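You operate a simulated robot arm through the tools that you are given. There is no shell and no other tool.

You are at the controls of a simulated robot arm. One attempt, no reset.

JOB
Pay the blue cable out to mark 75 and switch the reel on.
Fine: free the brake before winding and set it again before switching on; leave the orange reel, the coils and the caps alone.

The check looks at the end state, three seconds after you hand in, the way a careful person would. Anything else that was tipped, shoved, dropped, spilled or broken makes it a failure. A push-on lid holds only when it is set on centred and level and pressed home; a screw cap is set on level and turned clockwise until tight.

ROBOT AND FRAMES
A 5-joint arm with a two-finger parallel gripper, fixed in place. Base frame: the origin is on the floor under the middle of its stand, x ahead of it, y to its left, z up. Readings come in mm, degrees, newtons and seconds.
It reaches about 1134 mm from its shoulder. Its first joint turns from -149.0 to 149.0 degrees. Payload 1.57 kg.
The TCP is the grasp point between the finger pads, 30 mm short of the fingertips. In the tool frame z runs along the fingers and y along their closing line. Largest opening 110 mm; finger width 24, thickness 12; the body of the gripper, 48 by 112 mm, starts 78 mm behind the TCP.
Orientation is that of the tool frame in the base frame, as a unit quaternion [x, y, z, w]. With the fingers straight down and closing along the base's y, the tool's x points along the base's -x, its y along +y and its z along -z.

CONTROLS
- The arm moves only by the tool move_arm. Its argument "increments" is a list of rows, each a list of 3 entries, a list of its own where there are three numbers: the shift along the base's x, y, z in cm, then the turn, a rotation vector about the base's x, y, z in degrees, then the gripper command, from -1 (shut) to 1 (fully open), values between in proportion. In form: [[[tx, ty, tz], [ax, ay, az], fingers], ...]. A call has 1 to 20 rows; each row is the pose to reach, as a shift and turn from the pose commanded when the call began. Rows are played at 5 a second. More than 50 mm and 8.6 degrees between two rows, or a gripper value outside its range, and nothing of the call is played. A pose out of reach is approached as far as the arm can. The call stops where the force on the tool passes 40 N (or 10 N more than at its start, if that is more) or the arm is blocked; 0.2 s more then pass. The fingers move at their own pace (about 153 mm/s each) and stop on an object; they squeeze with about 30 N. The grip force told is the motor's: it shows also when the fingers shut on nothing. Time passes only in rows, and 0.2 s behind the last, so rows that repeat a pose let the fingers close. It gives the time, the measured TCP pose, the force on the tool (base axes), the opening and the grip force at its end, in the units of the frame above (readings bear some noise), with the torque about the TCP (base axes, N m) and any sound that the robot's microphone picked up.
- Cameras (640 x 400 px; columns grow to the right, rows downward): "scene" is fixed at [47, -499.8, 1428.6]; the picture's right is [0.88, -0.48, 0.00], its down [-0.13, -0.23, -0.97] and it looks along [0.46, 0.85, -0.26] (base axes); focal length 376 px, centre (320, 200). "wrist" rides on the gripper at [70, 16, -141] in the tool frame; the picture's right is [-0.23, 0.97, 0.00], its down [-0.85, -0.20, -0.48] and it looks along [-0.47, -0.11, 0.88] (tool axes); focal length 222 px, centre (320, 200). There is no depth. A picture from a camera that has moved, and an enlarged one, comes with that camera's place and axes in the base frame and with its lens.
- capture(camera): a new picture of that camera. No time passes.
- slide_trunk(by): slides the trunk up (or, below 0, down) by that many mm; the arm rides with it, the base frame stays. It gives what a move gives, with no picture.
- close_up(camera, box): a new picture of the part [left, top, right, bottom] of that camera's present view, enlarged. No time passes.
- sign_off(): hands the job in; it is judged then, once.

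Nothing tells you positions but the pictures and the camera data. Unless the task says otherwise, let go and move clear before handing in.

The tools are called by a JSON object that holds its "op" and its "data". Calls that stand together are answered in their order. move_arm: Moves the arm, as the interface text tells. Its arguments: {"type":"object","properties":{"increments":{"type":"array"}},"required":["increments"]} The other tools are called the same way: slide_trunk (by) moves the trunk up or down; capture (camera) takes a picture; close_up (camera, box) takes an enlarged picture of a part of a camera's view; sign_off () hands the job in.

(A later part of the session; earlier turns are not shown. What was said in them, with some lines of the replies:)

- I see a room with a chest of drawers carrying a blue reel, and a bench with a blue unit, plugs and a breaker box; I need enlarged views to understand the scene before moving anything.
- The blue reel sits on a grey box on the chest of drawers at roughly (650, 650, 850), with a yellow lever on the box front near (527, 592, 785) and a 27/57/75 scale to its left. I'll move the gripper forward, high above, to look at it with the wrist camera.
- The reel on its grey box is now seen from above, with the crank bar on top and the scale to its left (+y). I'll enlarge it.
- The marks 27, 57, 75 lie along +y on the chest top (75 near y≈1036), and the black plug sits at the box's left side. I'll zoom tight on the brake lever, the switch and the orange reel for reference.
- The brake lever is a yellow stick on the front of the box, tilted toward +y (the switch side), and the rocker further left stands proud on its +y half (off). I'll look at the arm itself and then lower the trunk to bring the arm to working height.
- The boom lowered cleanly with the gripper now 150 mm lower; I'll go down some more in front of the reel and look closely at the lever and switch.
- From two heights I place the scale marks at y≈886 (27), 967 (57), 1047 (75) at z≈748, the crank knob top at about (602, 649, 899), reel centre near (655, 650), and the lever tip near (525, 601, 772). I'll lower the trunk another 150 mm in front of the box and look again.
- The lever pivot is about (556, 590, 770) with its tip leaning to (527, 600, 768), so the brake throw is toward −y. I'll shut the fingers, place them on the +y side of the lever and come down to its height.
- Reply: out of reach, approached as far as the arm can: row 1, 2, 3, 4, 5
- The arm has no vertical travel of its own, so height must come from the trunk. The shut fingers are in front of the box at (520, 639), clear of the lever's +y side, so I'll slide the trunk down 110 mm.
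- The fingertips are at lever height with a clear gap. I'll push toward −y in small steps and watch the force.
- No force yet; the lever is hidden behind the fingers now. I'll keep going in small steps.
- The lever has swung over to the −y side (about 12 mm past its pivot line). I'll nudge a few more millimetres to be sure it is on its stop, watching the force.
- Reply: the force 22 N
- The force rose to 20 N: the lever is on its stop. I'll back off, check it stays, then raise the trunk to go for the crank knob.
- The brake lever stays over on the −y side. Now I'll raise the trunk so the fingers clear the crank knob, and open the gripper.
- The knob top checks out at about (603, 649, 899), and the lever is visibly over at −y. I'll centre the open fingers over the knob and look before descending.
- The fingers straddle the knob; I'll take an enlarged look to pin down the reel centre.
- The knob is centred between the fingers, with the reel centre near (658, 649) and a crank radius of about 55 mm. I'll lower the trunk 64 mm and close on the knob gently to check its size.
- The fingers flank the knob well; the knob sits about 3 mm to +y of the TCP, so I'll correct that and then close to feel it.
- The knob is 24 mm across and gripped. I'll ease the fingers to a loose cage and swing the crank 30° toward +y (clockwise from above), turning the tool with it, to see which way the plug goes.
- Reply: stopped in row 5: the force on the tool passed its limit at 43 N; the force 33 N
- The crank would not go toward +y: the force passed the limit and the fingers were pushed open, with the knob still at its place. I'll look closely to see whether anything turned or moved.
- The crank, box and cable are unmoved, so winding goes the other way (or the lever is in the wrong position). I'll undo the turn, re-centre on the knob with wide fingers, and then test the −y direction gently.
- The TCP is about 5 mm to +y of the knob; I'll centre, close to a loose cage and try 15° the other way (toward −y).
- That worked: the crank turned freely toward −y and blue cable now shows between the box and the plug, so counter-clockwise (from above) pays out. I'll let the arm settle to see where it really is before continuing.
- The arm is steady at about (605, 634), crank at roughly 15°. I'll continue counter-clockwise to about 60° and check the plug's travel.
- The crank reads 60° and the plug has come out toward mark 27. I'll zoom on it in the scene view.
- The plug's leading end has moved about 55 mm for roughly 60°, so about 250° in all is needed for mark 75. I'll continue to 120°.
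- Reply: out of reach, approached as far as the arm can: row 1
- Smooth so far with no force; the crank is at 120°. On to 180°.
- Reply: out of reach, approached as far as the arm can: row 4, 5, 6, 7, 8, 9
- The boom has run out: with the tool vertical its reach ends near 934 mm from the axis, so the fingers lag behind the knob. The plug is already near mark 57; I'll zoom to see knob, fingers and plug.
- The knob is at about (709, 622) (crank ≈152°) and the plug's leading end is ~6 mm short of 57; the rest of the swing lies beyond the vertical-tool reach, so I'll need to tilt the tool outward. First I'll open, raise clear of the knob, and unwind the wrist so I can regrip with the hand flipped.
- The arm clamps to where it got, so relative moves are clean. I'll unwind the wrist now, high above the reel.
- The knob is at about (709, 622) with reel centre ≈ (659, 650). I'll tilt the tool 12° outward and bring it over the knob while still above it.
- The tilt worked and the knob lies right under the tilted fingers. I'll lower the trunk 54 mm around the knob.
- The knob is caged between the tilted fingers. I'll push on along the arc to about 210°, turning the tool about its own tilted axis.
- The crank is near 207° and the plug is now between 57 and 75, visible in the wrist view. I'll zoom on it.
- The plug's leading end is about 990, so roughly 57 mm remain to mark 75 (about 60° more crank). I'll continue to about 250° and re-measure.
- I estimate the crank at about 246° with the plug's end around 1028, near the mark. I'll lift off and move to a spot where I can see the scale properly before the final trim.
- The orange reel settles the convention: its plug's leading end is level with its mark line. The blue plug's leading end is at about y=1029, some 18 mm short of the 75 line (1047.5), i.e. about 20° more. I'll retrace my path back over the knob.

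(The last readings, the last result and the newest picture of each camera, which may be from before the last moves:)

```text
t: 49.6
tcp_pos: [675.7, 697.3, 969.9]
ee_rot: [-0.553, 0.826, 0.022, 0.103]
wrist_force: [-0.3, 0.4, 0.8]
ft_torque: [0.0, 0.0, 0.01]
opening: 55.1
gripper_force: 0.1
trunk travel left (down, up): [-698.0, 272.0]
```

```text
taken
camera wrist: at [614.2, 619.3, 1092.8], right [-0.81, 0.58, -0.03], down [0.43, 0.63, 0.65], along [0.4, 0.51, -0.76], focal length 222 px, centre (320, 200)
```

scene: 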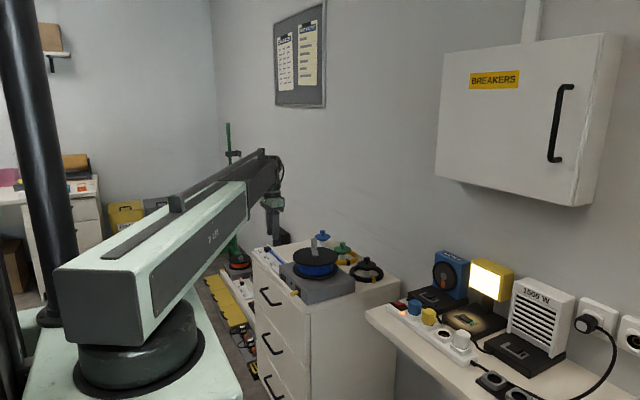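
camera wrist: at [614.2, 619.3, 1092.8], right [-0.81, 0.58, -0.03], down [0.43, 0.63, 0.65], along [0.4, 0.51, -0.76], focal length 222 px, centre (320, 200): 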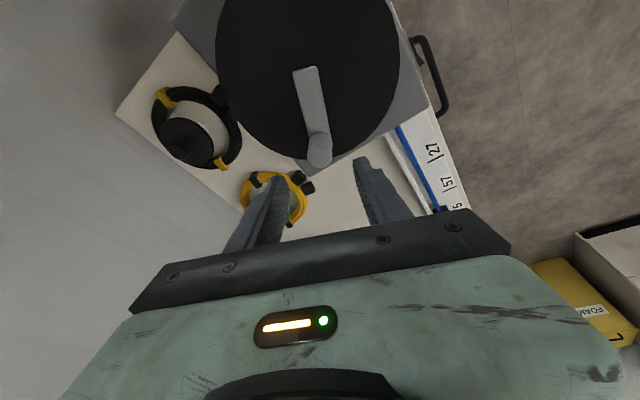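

The fingers are back over the knob (crank ≈246.6°). I'll lower, cage the knob and push the last ~20°.

{"op": "slide_trunk", "data": {"by": -60}}

{"op": "move_arm", "data": {"increments": [[[0, 0, 0], [0, 0, 0], -0.4], [[0, 0, 0], [0, 0, 0], -0.4], [[-0.71, 0.245, 0], [-1.0, -1.03, 7.35], -0.4], [[-1.44, 0.39, 0], [-2.02, -2.07, 14.7], -0.4], [[-1.99, 0.44, 0], [-2.76, -2.81, 20.09], -0.4], [[-1.99, 0.44, 0], [-2.76, -2.81, 20.09], -0.4]]}}

{"op": "capture", "data": {"camera": "wrist"}}

{"op": "close_up", "data": {"camera": "scene", "box": [230, 210, 370, 300]}}

```text
t: 50.6
tcp_pos: [675.1, 698.3, 908.9]
ee_rot: [-0.553, 0.827, 0.021, 0.101]
wrist_force: [-1.1, 1.1, -0.4]
ft_torque: [-0.01, 0.0, 0.03]
opening: 55.0
gripper_force: 0.1
trunk travel left (down, up): [-638.0, 332.0]
```

```text
t: 52.0
tcp_pos: [655.0, 701.4, 909.1]
ee_rot: [-0.692, 0.715, 0.005, 0.103]
wrist_force: [0.2, 0.0, 0.0]
ft_torque: [0.0, -0.04, -0.01]
opening: 33.0
gripper_force: 0.0
trunk travel left (down, up): [-638.0, 332.0]
```

```text
taken
camera wrist: at [617.1, 611.6, 1034.5], right [-0.96, 0.27, -0.1], down [0.15, 0.76, 0.63], along [0.24, 0.59, -0.77], focal length 222 px, centre (320, 200)
```

wrist: 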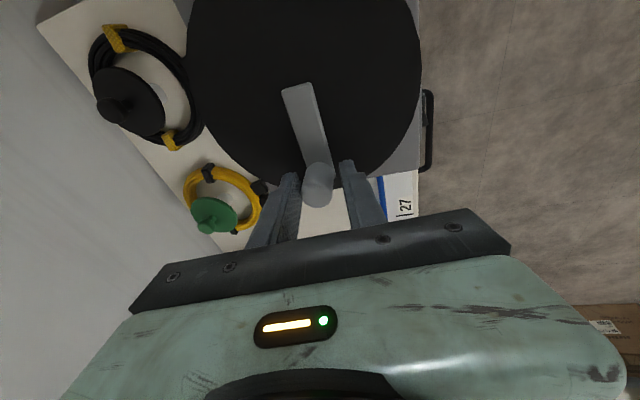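

```text
4.44 times, centred on (300, 255) of scene
camera zoom: at [47.0, -499.8, 1428.6], right [0.88, -0.48, 0.0], down [-0.13, -0.23, -0.97], along [0.46, 0.85, -0.26], focal length 1671 px, centre (409, -44)
```

zoom: 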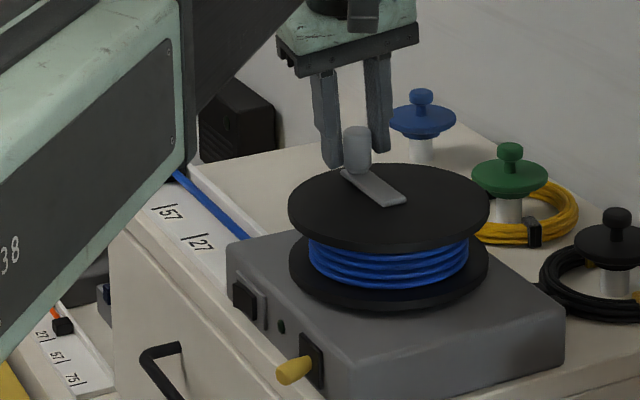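

The crank is now at about 269°, which should put the plug on the mark. I'll lift off and go look again.

{"op": "slide_trunk", "data": {"by": 60}}

{"op": "move_arm", "data": {"increments": [[[-1.7, -0.7, -0.2], [-2.88, 2.7, 0], -0.2], [[-3.4, -1.4, -0.3], [-5.76, 5.4, 0], -0.2], [[-5, -2, -0.43], [-8.64, 8.09, 0], -0.2], [[-5, -2, -0.43], [-8.64, 8.09, 0], -0.2]]}}

{"op": "move_arm", "data": {"increments": [[[-0.8, 0.4, 0], [0, 0, -8], -0.2], [[-1.6, 0.8, 0], [0, 0, -16], -0.2], [[-2.4, 1.2, 0], [0, 0, -24], -0.2], [[-3.2, 1.6, 0], [0, 0, -32], -0.2], [[-4, 2, 0], [0, 0, -40], -0.2], [[-4.8, 2.4, 0], [0, 0, -48], -0.2], [[-5.6, 2.8, 0], [0, 0, -56], -0.2], [[-6.4, 3.2, 0], [0, 0, -64], -0.2], [[-7.2, 3.6, 0], [0, 0, -72], -0.2], [[-8, 4, 0], [0, 0, -80], -0.2], [[-8.4, 4, 0], [0, 0, -88], -0.2], [[-8.4, 4, 0], [0, 0, -88], -0.2]]}}

{"op": "capture", "data": {"camera": "wrist"}}

{"op": "close_up", "data": {"camera": "wrist", "box": [440, 90, 580, 180]}}

{"op": "close_up", "data": {"camera": "scene", "box": [252, 240, 302, 275]}}

```text
t: 53.0
tcp_pos: [655.5, 700.2, 970.1]
ee_rot: [-0.691, 0.715, 0.005, 0.104]
wrist_force: [-0.2, 0.8, -0.3]
ft_torque: [-0.01, 0.03, 0.03]
opening: 33.0
gripper_force: 0.0
trunk travel left (down, up): [-698.0, 272.0]
```

```text
t: 54.0
tcp_pos: [606.1, 680.9, 964.6]
ee_rot: [-0.694, 0.72, 0.001, 0.0]
wrist_force: [-0.6, -0.2, 1.0]
ft_torque: [-0.01, 0.01, 0.0]
opening: 44.0
gripper_force: 0.0
trunk travel left (down, up): [-698.0, 272.0]
```

```text
t: 56.6
tcp_pos: [521.5, 722.1, 965.2]
ee_rot: [0.0, 1.0, 0.0, 0.001]
wrist_force: [-0.1, -0.3, -0.5]
ft_torque: [0.03, -0.01, 0.0]
opening: 44.2
gripper_force: 0.0
trunk travel left (down, up): [-698.0, 272.0]
```

```text
taken
camera wrist: at [451.3, 738.1, 1105.4], right [0.23, 0.97, 0.0], down [0.85, -0.2, 0.48], along [0.47, -0.11, -0.88], focal length 222 px, centre (320, 200)
```

wrist: 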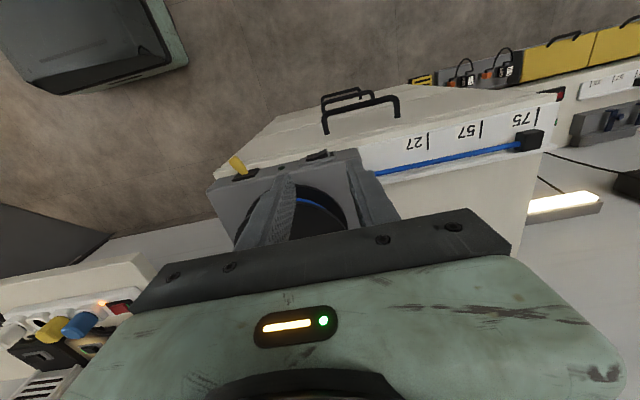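

```text
4.44 times, centred on (510, 135) of wrist
camera zoom: at [451.3, 738.1, 1105.4], right [0.23, 0.97, 0.0], down [0.85, -0.2, 0.48], along [0.47, -0.11, -0.88], focal length 987 px, centre (-524, 489)
```

zoom: 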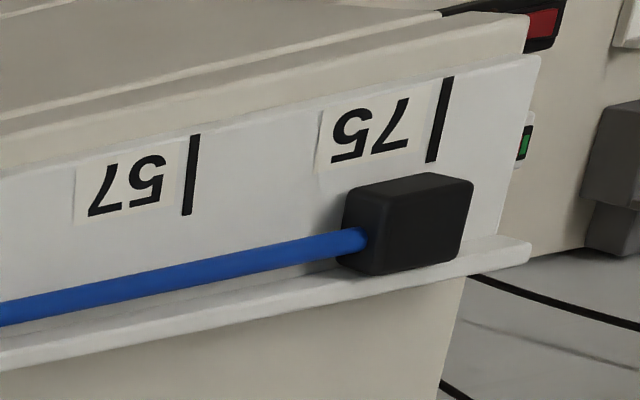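

```text
11.43 times, centred on (277, 258) of scene
camera zoom: at [47.0, -499.8, 1428.6], right [0.88, -0.48, 0.0], down [-0.13, -0.23, -0.97], along [0.46, 0.85, -0.26], focal length 4296 px, centre (811, -457)
```

zoom: 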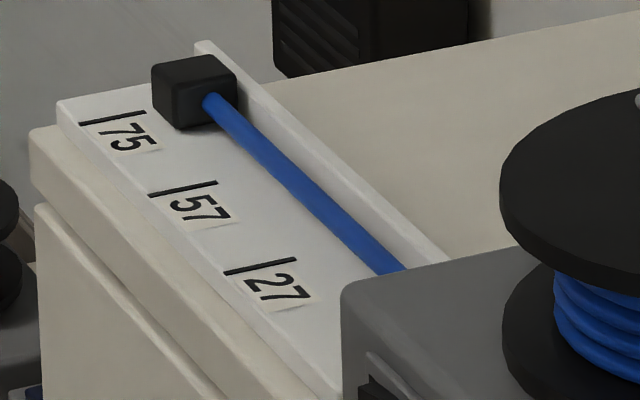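

The plug's leading end now sits on the 75 line (within about 2 mm). Next is the brake: I'll shut the fingers and go round to the −y side of the lever at working height.

{"op": "move_arm", "data": {"increments": [[[0, -4.4, 0], [0, 0, 0], -1], [[0, -8.8, 0], [0, 0, 0], -1], [[0, -13.2, 0], [0, 0, 0], -1], [[0, -17.7, 0], [0, 0, 0], -1], [[0, -17.7, 0], [0, 0, 0], -1]]}}

{"op": "capture", "data": {"camera": "wrist"}}

{"op": "capture", "data": {"camera": "scene"}}

```text
t: 57.8
tcp_pos: [518.7, 544.8, 965.0]
ee_rot: [-0.001, 1.0, 0.0, 0.0]
wrist_force: [-0.2, -0.7, -0.3]
ft_torque: [0.03, -0.01, 0.0]
opening: 0.1
gripper_force: 20.6
trunk travel left (down, up): [-698.0, 272.0]
```

```text
taken
camera wrist: at [449.0, 560.3, 1105.5], right [0.23, 0.97, 0.0], down [0.86, -0.2, 0.48], along [0.47, -0.11, -0.88], focal length 222 px, centre (320, 200)
```

wrist: 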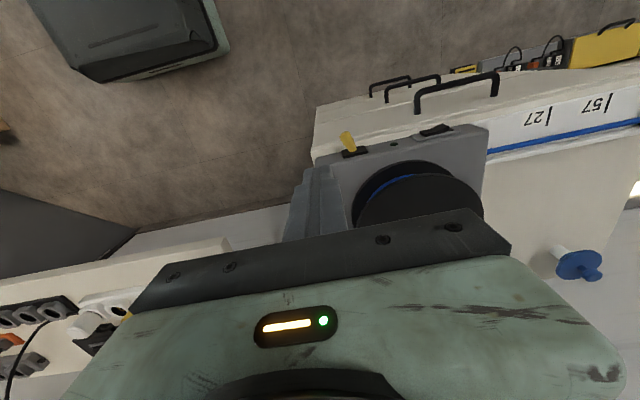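

```text
taken
```

scene: 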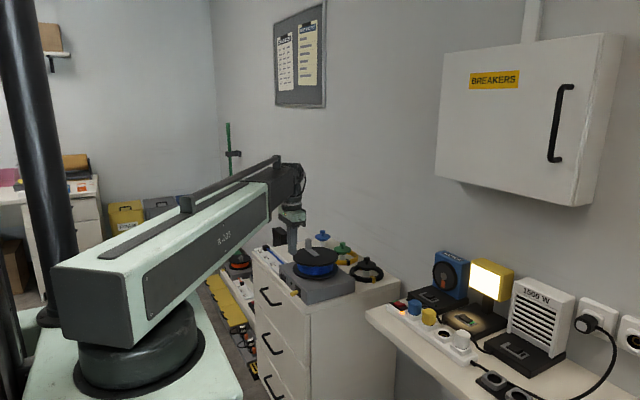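

Let me check the lever's exact place before descending on its −y side.

{"op": "close_up", "data": {"camera": "wrist", "box": [300, 110, 460, 200]}}

```text
4.00 times, centred on (380, 155) of wrist
camera zoom: at [449.0, 560.3, 1105.5], right [0.23, 0.97, 0.0], down [0.86, -0.2, 0.48], along [0.47, -0.11, -0.88], focal length 888 px, centre (80, 380)
```

zoom: 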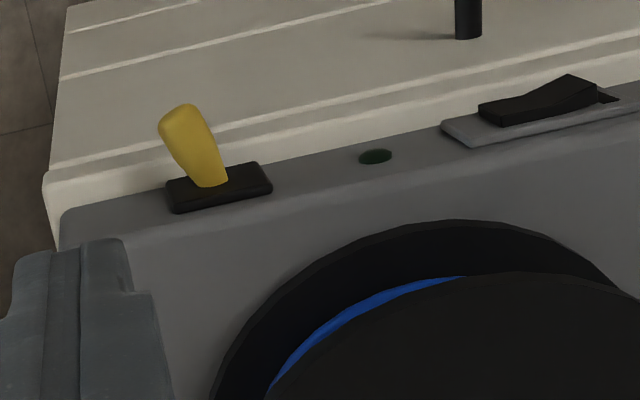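

The lever tip is at y≈580 and the fingers are clear at y≈545. Descending 173 mm.

{"op": "slide_trunk", "data": {"by": -173}}

{"op": "close_up", "data": {"camera": "scene", "box": [250, 220, 360, 310]}}

{"op": "close_up", "data": {"camera": "wrist", "box": [220, 130, 460, 260]}}

```text
t: 59.7
tcp_pos: [519.1, 545.0, 790.9]
ee_rot: [0.0, 1.0, 0.0, 0.001]
wrist_force: [-0.2, -0.1, 0.1]
ft_torque: [-0.02, -0.02, 0.0]
opening: 0.1
gripper_force: 21.4
trunk travel left (down, up): [-525.0, 445.0]
```

```text
4.44 times, centred on (305, 265) of scene
camera zoom: at [47.0, -499.8, 1428.6], right [0.88, -0.48, 0.0], down [-0.13, -0.23, -0.97], along [0.46, 0.85, -0.26], focal length 1671 px, centre (387, -89)
```

zoom: 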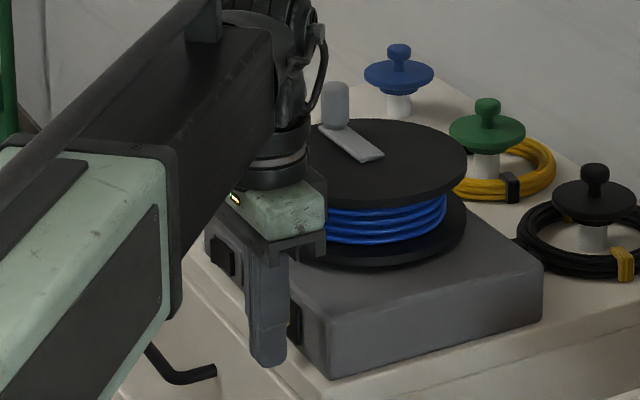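

```text
2.67 times, centred on (340, 195) of wrist
camera zoom: at [448.9, 560.7, 932.4], right [0.23, 0.97, 0.0], down [0.86, -0.2, 0.48], along [0.47, -0.11, -0.88], focal length 592 px, centre (267, 213)
```

zoom: 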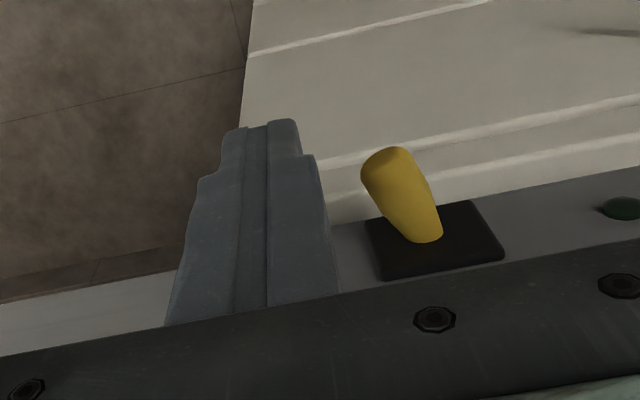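

The fingers stand on the −y side of the lever at its height. I'll push it toward +y until it meets its stop.

{"op": "move_arm", "data": {"increments": [[[0, 0.7, 0], [0, 0, 0], -1], [[0, 1.4, 0], [0, 0, 0], -1], [[0, 2.0, 0], [0, 0, 0], -1], [[0, 2.5, 0], [0, 0, 0], -1], [[0, 2.9, 0], [0, 0, 0], -1], [[0, 3.3, 0], [0, 0, 0], -1]]}}

{"op": "close_up", "data": {"camera": "wrist", "box": [220, 130, 460, 260]}}

```text
t: 61.1
tcp_pos: [519.1, 578.5, 791.9]
ee_rot: [0.0, 1.0, -0.001, 0.0]
wrist_force: [-0.6, -1.1, 0.2]
ft_torque: [0.0, 0.02, -0.02]
opening: 0.0
gripper_force: 21.1
trunk travel left (down, up): [-525.0, 445.0]
```

```text
2.67 times, centred on (340, 195) of wrist
camera zoom: at [448.3, 593.7, 932.4], right [0.23, 0.97, 0.0], down [0.85, -0.2, 0.48], along [0.47, -0.11, -0.88], focal length 592 px, centre (267, 213)
```

zoom: 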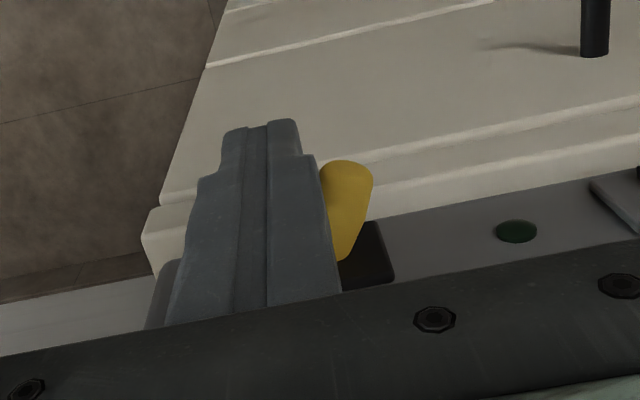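

The lever has come over to +y with almost no force; I'll nudge the last millimetres onto its stop.

{"op": "move_arm", "data": {"increments": [[[0, 0.2, 0], [0, 0, 0], -1], [[0, 0.35, 0], [0, 0, 0], -1]]}}

{"op": "close_up", "data": {"camera": "wrist", "box": [220, 130, 460, 260]}}

```text
t: 61.7
tcp_pos: [518.7, 579.9, 790.9]
ee_rot: [0.0, 1.0, 0.0, 0.0]
wrist_force: [-0.5, -0.9, 0.2]
ft_torque: [-0.04, 0.0, 0.01]
opening: 0.0
gripper_force: 21.3
trunk travel left (down, up): [-525.0, 445.0]
```

```text
2.67 times, centred on (340, 195) of wrist
camera zoom: at [449.3, 596.6, 932.4], right [0.23, 0.97, 0.0], down [0.86, -0.2, 0.48], along [0.47, -0.11, -0.88], focal length 592 px, centre (267, 213)
```

zoom: 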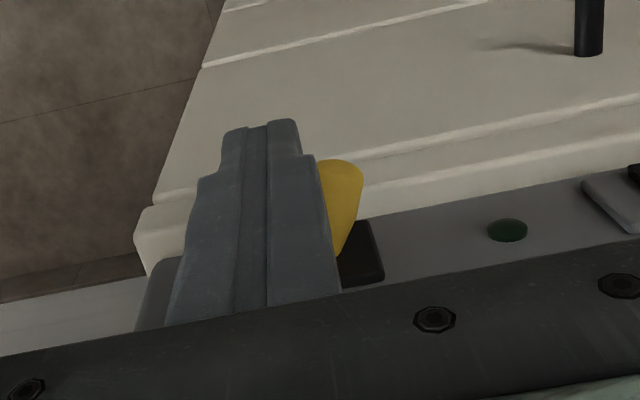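

The lever tip reads y≈599 in both pictures — it snapped over to its original stop ahead of the fingers. One more small nudge to confirm contact, then back off.

{"op": "move_arm", "data": {"increments": [[[0, 0.15, 0], [0, 0, 0], -1], [[0, 0.3, 0], [0, 0, 0], -1]]}}

{"op": "move_arm", "data": {"increments": [[[0, -1.0, 0], [0, 0, 0], -1], [[-0.5, -2.5, 0], [0, 0, 0], -1], [[-2.5, -4.5, 0], [0, 0, 0], -1], [[-2.5, -4.5, 0], [0, 0, 0], -1]]}}

{"op": "close_up", "data": {"camera": "wrist", "box": [220, 130, 460, 260]}}

{"op": "close_up", "data": {"camera": "scene", "box": [250, 220, 360, 310]}}

```text
t: 62.3
tcp_pos: [519.5, 581.6, 790.8]
ee_rot: [0.0, 1.0, -0.002, 0.0]
wrist_force: [-7.9, -26.6, -12.2]
ft_torque: [-0.75, 0.31, -0.16]
opening: 0.0
gripper_force: 21.7
trunk travel left (down, up): [-525.0, 445.0]
```

```text
t: 63.3
tcp_pos: [495.3, 537.0, 791.0]
ee_rot: [0.0, 1.0, 0.0, 0.0]
wrist_force: [0.5, 0.2, -0.1]
ft_torque: [-0.02, -0.01, 0.0]
opening: 0.3
gripper_force: 21.2
trunk travel left (down, up): [-525.0, 445.0]
```

```text
2.67 times, centred on (340, 195) of wrist
camera zoom: at [424.2, 552.7, 932.5], right [0.23, 0.97, 0.0], down [0.85, -0.2, 0.48], along [0.47, -0.11, -0.88], focal length 592 px, centre (267, 213)
```

zoom: 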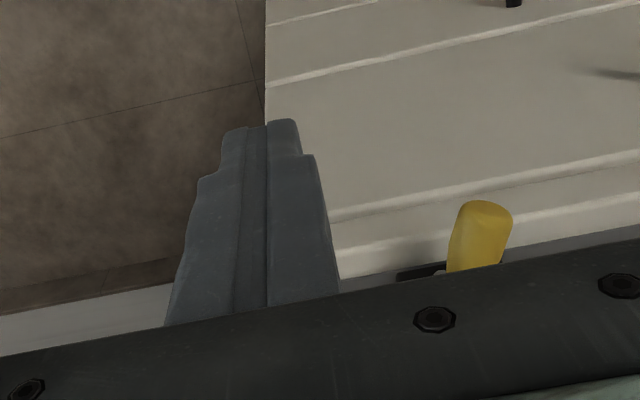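

```text
4.44 times, centred on (305, 265) of scene
camera zoom: at [47.0, -499.8, 1428.6], right [0.88, -0.48, 0.0], down [-0.13, -0.23, -0.97], along [0.46, 0.85, -0.26], focal length 1671 px, centre (387, -89)
```

zoom: 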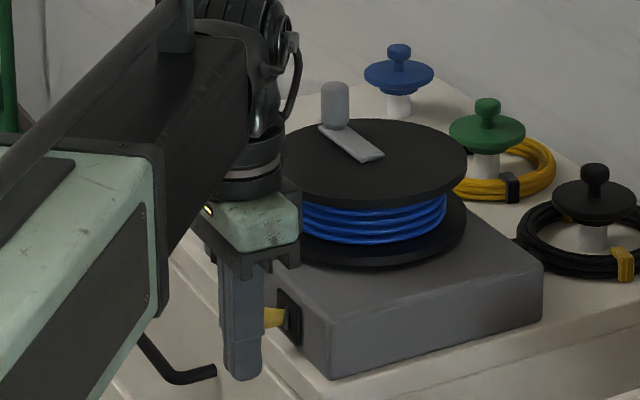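

The brake is set (26 N on its stop, lever back at its original position). Next I'll move the shut fingers, well in front of the box, over to the rocker switch, whose raised half is at y≈709–725, x≈548, z≈768.

{"op": "move_arm", "data": {"increments": [[[-0.7, 0, 0], [0, 0, 0], -1], [[-0.7, 4.5, 0], [0, 0, 0], -1], [[-0.7, 9, 0], [0, 0, 0], -1], [[-0.7, 13.5, 0], [0, 0, 0], -1], [[-0.7, 18.5, 0], [0, 0, 0], -1], [[-0.7, 18.5, 0], [0, 0, 0], -1]]}}

{"op": "capture", "data": {"camera": "wrist"}}

{"op": "close_up", "data": {"camera": "scene", "box": [250, 220, 360, 310]}}

```text
t: 64.7
tcp_pos: [487.1, 727.4, 790.4]
ee_rot: [0.001, 1.0, 0.0, 0.001]
wrist_force: [0.1, 1.0, 0.3]
ft_torque: [0.02, 0.02, -0.02]
opening: 0.0
gripper_force: 21.3
out of reach, approached as far as the arm can: row 5
trunk travel left (down, up): [-525.0, 445.0]
```

```text
taken
camera wrist: at [416.8, 742.6, 932.3], right [0.23, 0.97, 0.0], down [0.85, -0.2, 0.48], along [0.47, -0.11, -0.88], focal length 222 px, centre (320, 200)
```

wrist: 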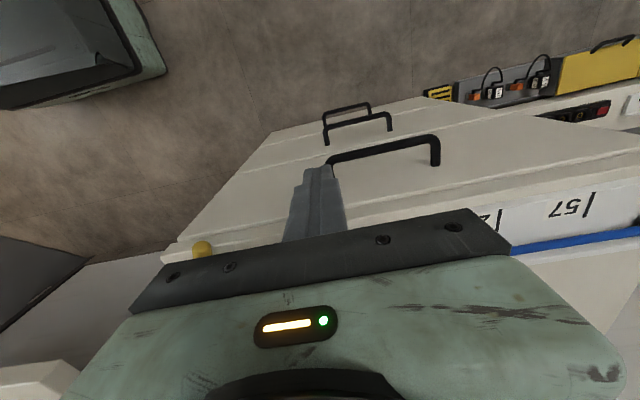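

```text
4.44 times, centred on (305, 265) of scene
camera zoom: at [47.0, -499.8, 1428.6], right [0.88, -0.48, 0.0], down [-0.13, -0.23, -0.97], along [0.46, 0.85, -0.26], focal length 1671 px, centre (387, -89)
```

zoom: 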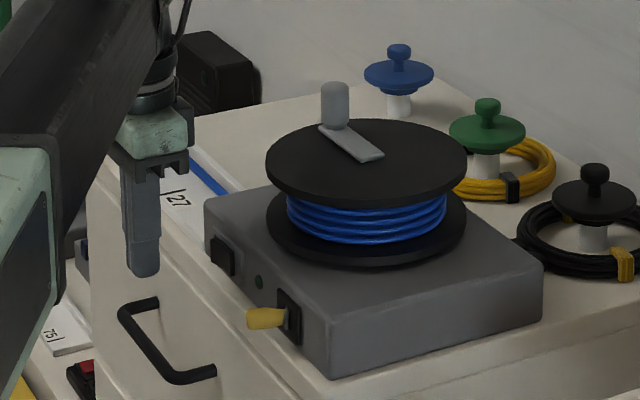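

The fingers are in front of the box near the switch. I'll shift to y≈722 and move in until the finger face is a few millimetres from the rocker, then look.

{"op": "move_arm", "data": {"increments": [[[0, -0.45, 0], [0, 0, 0], -1], [[2.2, -0.45, 0], [0, 0, 0], -1], [[4.2, -0.45, 0], [0, 0, 0], -1], [[4.2, -0.45, 0], [0, 0, 0], -1]]}}

{"op": "close_up", "data": {"camera": "wrist", "box": [200, 130, 440, 260]}}

{"op": "close_up", "data": {"camera": "scene", "box": [260, 240, 320, 290]}}

```text
t: 65.7
tcp_pos: [529.3, 719.8, 791.7]
ee_rot: [-0.001, 1.0, 0.0, 0.0]
wrist_force: [0.1, -0.2, -0.2]
ft_torque: [0.01, 0.0, 0.0]
opening: 0.1
gripper_force: 21.5
trunk travel left (down, up): [-525.0, 445.0]
```

```text
2.67 times, centred on (320, 195) of wrist
camera zoom: at [459.5, 736.0, 932.3], right [0.23, 0.97, 0.0], down [0.86, -0.2, 0.48], along [0.47, -0.11, -0.88], focal length 592 px, centre (320, 213)
```

zoom: 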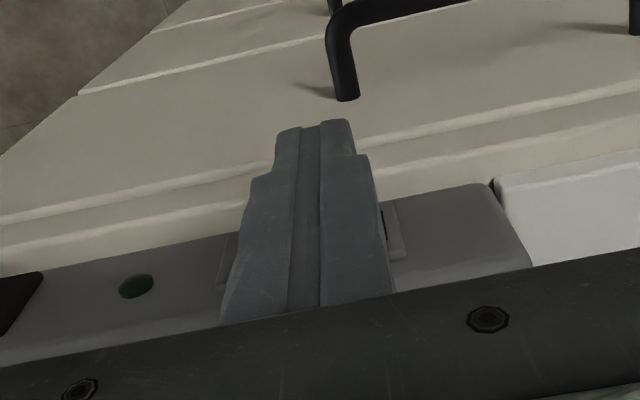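

```text
8.00 times, centred on (290, 265) of scene
camera zoom: at [47.0, -499.8, 1428.6], right [0.88, -0.48, 0.0], down [-0.13, -0.23, -0.97], along [0.46, 0.85, -0.26], focal length 3007 px, centre (560, -320)
```

zoom: 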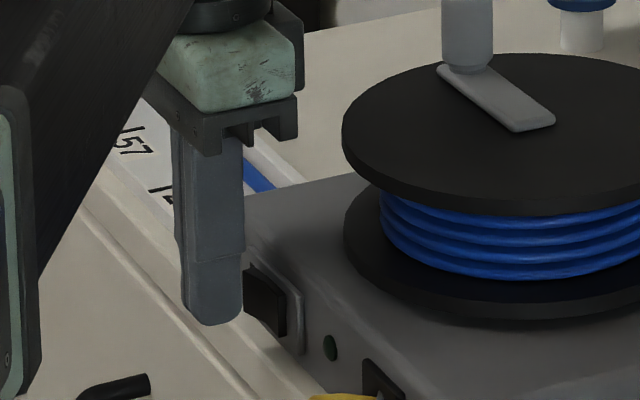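

The fingers line up with the +y half of the rocker. I'll shift 3 mm more to +y and press in slowly.

{"op": "move_arm", "data": {"increments": [[[0, 0.3, 0], [0, 0, 0], -1], [[0.3, 0.3, 0], [0, 0, 0], -1], [[0.5, 0.3, 0], [0, 0, 0], -1], [[0.7, 0.3, 0], [0, 0, 0], -1], [[0.8, 0.3, 0], [0, 0, 0], -1], [[0.9, 0.3, 0], [0, 0, 0], -1]]}}

{"op": "close_up", "data": {"camera": "wrist", "box": [200, 130, 440, 260]}}

{"op": "close_up", "data": {"camera": "scene", "box": [260, 240, 320, 290]}}

```text
t: 67.1
tcp_pos: [538.8, 721.9, 791.9]
ee_rot: [0.0, 1.0, 0.0, 0.0]
wrist_force: [1.2, -0.8, -0.6]
ft_torque: [0.01, -0.01, -0.02]
opening: 0.1
gripper_force: 21.6
trunk travel left (down, up): [-525.0, 445.0]
heard: click
```

```text
2.67 times, centred on (320, 195) of wrist
camera zoom: at [468.9, 738.4, 932.4], right [0.23, 0.97, 0.0], down [0.85, -0.2, 0.48], along [0.47, -0.11, -0.88], focal length 592 px, centre (320, 213)
```

zoom: 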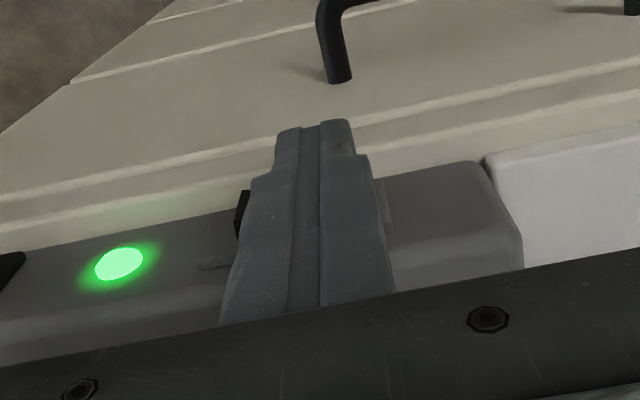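

```text
8.00 times, centred on (290, 265) of scene
camera zoom: at [47.0, -499.8, 1428.6], right [0.88, -0.48, 0.0], down [-0.13, -0.23, -0.97], along [0.46, 0.85, -0.26], focal length 3007 px, centre (560, -320)
```

zoom: 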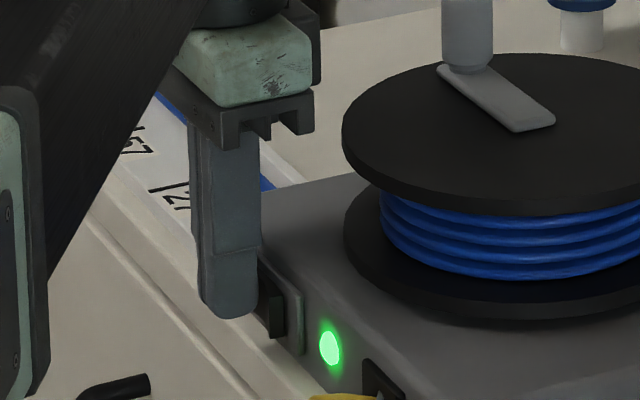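

A click was heard and the reel's lamp is lit green. I'll back straight off, raise clear and inspect everything.

{"op": "move_arm", "data": {"increments": [[[-1.5, 0, 0], [0, 0, 0], -1], [[-4, 0, 0], [0, 0, 0], -1], [[-6, 0, 0], [0, 0, 0], -1], [[-6, 0, 0], [0, 0, 0], -1]]}}

{"op": "slide_trunk", "data": {"by": 220}}

{"op": "capture", "data": {"camera": "wrist"}}

{"op": "capture", "data": {"camera": "scene"}}

```text
t: 68.1
tcp_pos: [476.6, 723.6, 791.4]
ee_rot: [0.0, 1.0, 0.001, 0.0]
wrist_force: [-0.4, 0.5, 0.3]
ft_torque: [0.0, 0.01, -0.03]
opening: 0.0
gripper_force: 21.2
trunk travel left (down, up): [-525.0, 445.0]
```

```text
t: 70.4
tcp_pos: [477.0, 723.0, 1012.1]
ee_rot: [0.0, 1.0, 0.0, 0.0]
wrist_force: [0.4, -0.3, 0.5]
ft_torque: [0.02, 0.0, -0.03]
opening: 0.1
gripper_force: 21.0
trunk travel left (down, up): [-745.0, 225.0]
```

```text
taken
camera wrist: at [407.2, 739.4, 1152.3], right [0.23, 0.97, 0.0], down [0.86, -0.2, 0.48], along [0.47, -0.11, -0.88], focal length 222 px, centre (320, 200)
```

wrist: 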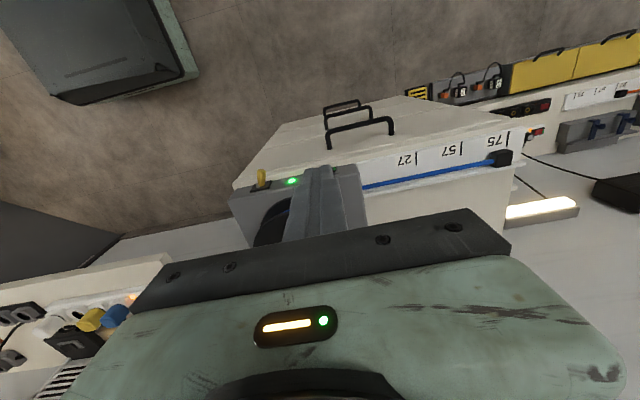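

```text
taken
```

scene: 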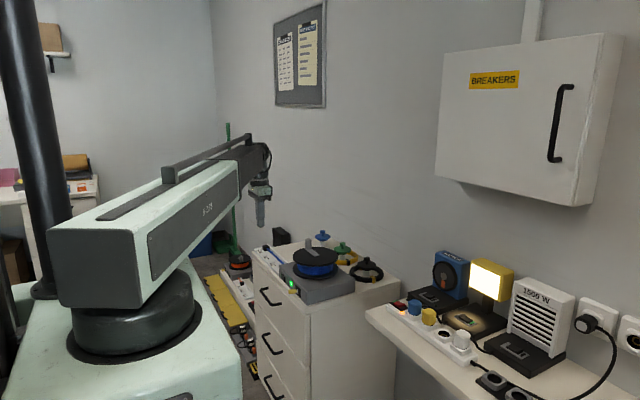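

{"op": "close_up", "data": {"camera": "wrist", "box": [440, 110, 560, 190]}}

{"op": "close_up", "data": {"camera": "scene", "box": [276, 264, 312, 300]}}

{"op": "close_up", "data": {"camera": "scene", "box": [252, 240, 302, 275]}}

{"op": "close_up", "data": {"camera": "scene", "box": [230, 220, 420, 340]}}

{"op": "close_up", "data": {"camera": "scene", "box": [220, 240, 265, 300]}}

```text
5.00 times, centred on (500, 150) of wrist
camera zoom: at [407.2, 739.4, 1152.3], right [0.23, 0.97, 0.0], down [0.86, -0.2, 0.48], along [0.47, -0.11, -0.88], focal length 1111 px, centre (-580, 450)
```

zoom: 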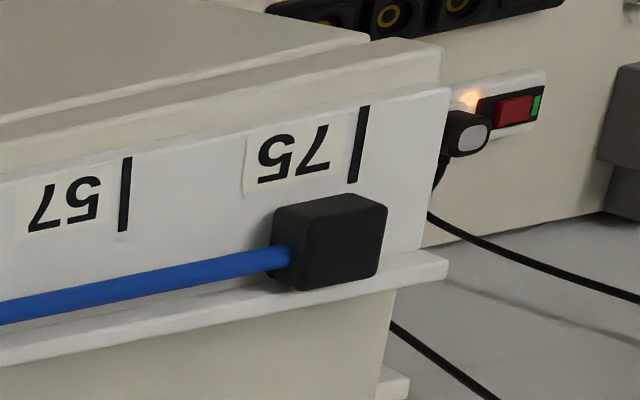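

```text
11.11 times, centred on (294, 282) of scene
camera zoom: at [47.0, -499.8, 1428.6], right [0.88, -0.48, 0.0], down [-0.13, -0.23, -0.97], along [0.46, 0.85, -0.26], focal length 4177 px, centre (609, -711)
```

zoom: 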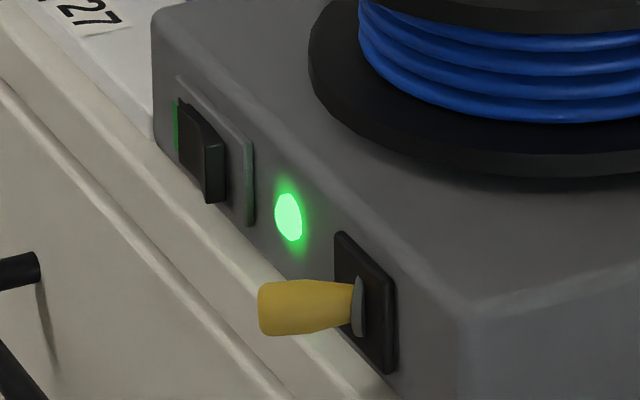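

```text
11.43 times, centred on (277, 258) of scene
camera zoom: at [47.0, -499.8, 1428.6], right [0.88, -0.48, 0.0], down [-0.13, -0.23, -0.97], along [0.46, 0.85, -0.26], focal length 4296 px, centre (811, -457)
```

zoom: 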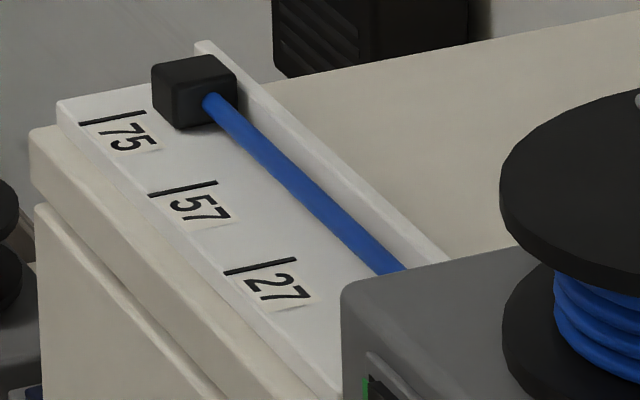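

```text
3.33 times, centred on (325, 280) of scene
camera zoom: at [47.0, -499.8, 1428.6], right [0.88, -0.48, 0.0], down [-0.13, -0.23, -0.97], along [0.46, 0.85, -0.26], focal length 1253 px, centre (303, -67)
```

zoom: 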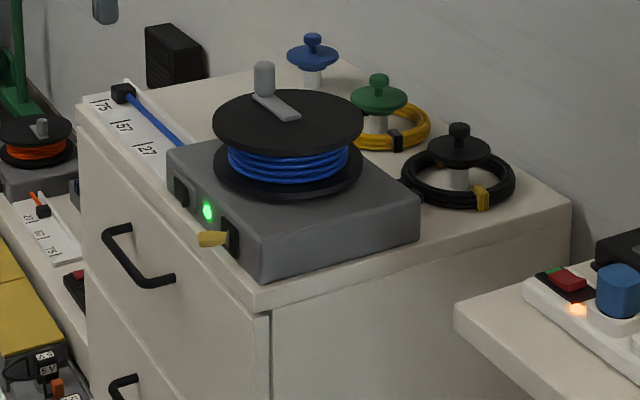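

```text
6.67 times, centred on (242, 270) of scene
camera zoom: at [47.0, -499.8, 1428.6], right [0.88, -0.48, 0.0], down [-0.13, -0.23, -0.97], along [0.46, 0.85, -0.26], focal length 2506 px, centre (837, -267)
```

zoom: 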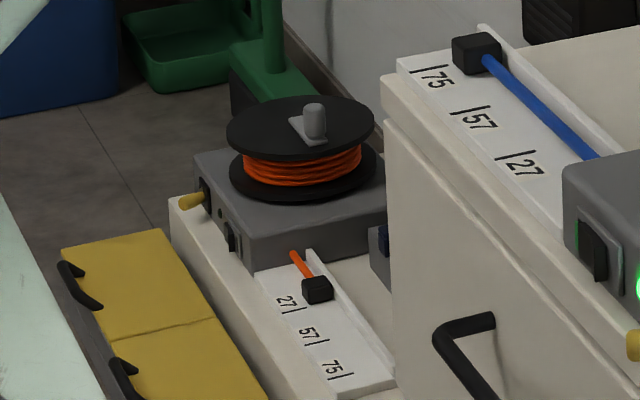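

The plug's leading end is level with the 75 line, the brake lever is back on its set stop, the rocker shows green and the lamp is lit. The orange reel, coils and caps look untouched and the arm is clear, so I'm handing in.

{"op": "sign_off", "data": {}}

```text
The job is handed in.
```

The blue cable is paid out to mark 75, the brake is set again and the reel is switched on. I've handed the job in, but no verdict has come back yet.

- **Cable:** I lined up the plug's leading end with the 75 line, because the orange reel's plug meets its own mark that way. It is within about 2 mm of the line, possibly just past it.
- **Brake:** I moved the yellow lever to free before any cable came out. Before switching on, I pushed it back onto its original stop.
- **Switch:** the rocker clicked over and the reel's lamp is lit green.
- **Wrong-way push:** my first push on the crank was in the wrong direction. It stopped at 43 N, and the pictures showed nothing had moved.

In the final pictures the orange reel, the coils and the caps look untouched. The gripper is empty and clear of everything.
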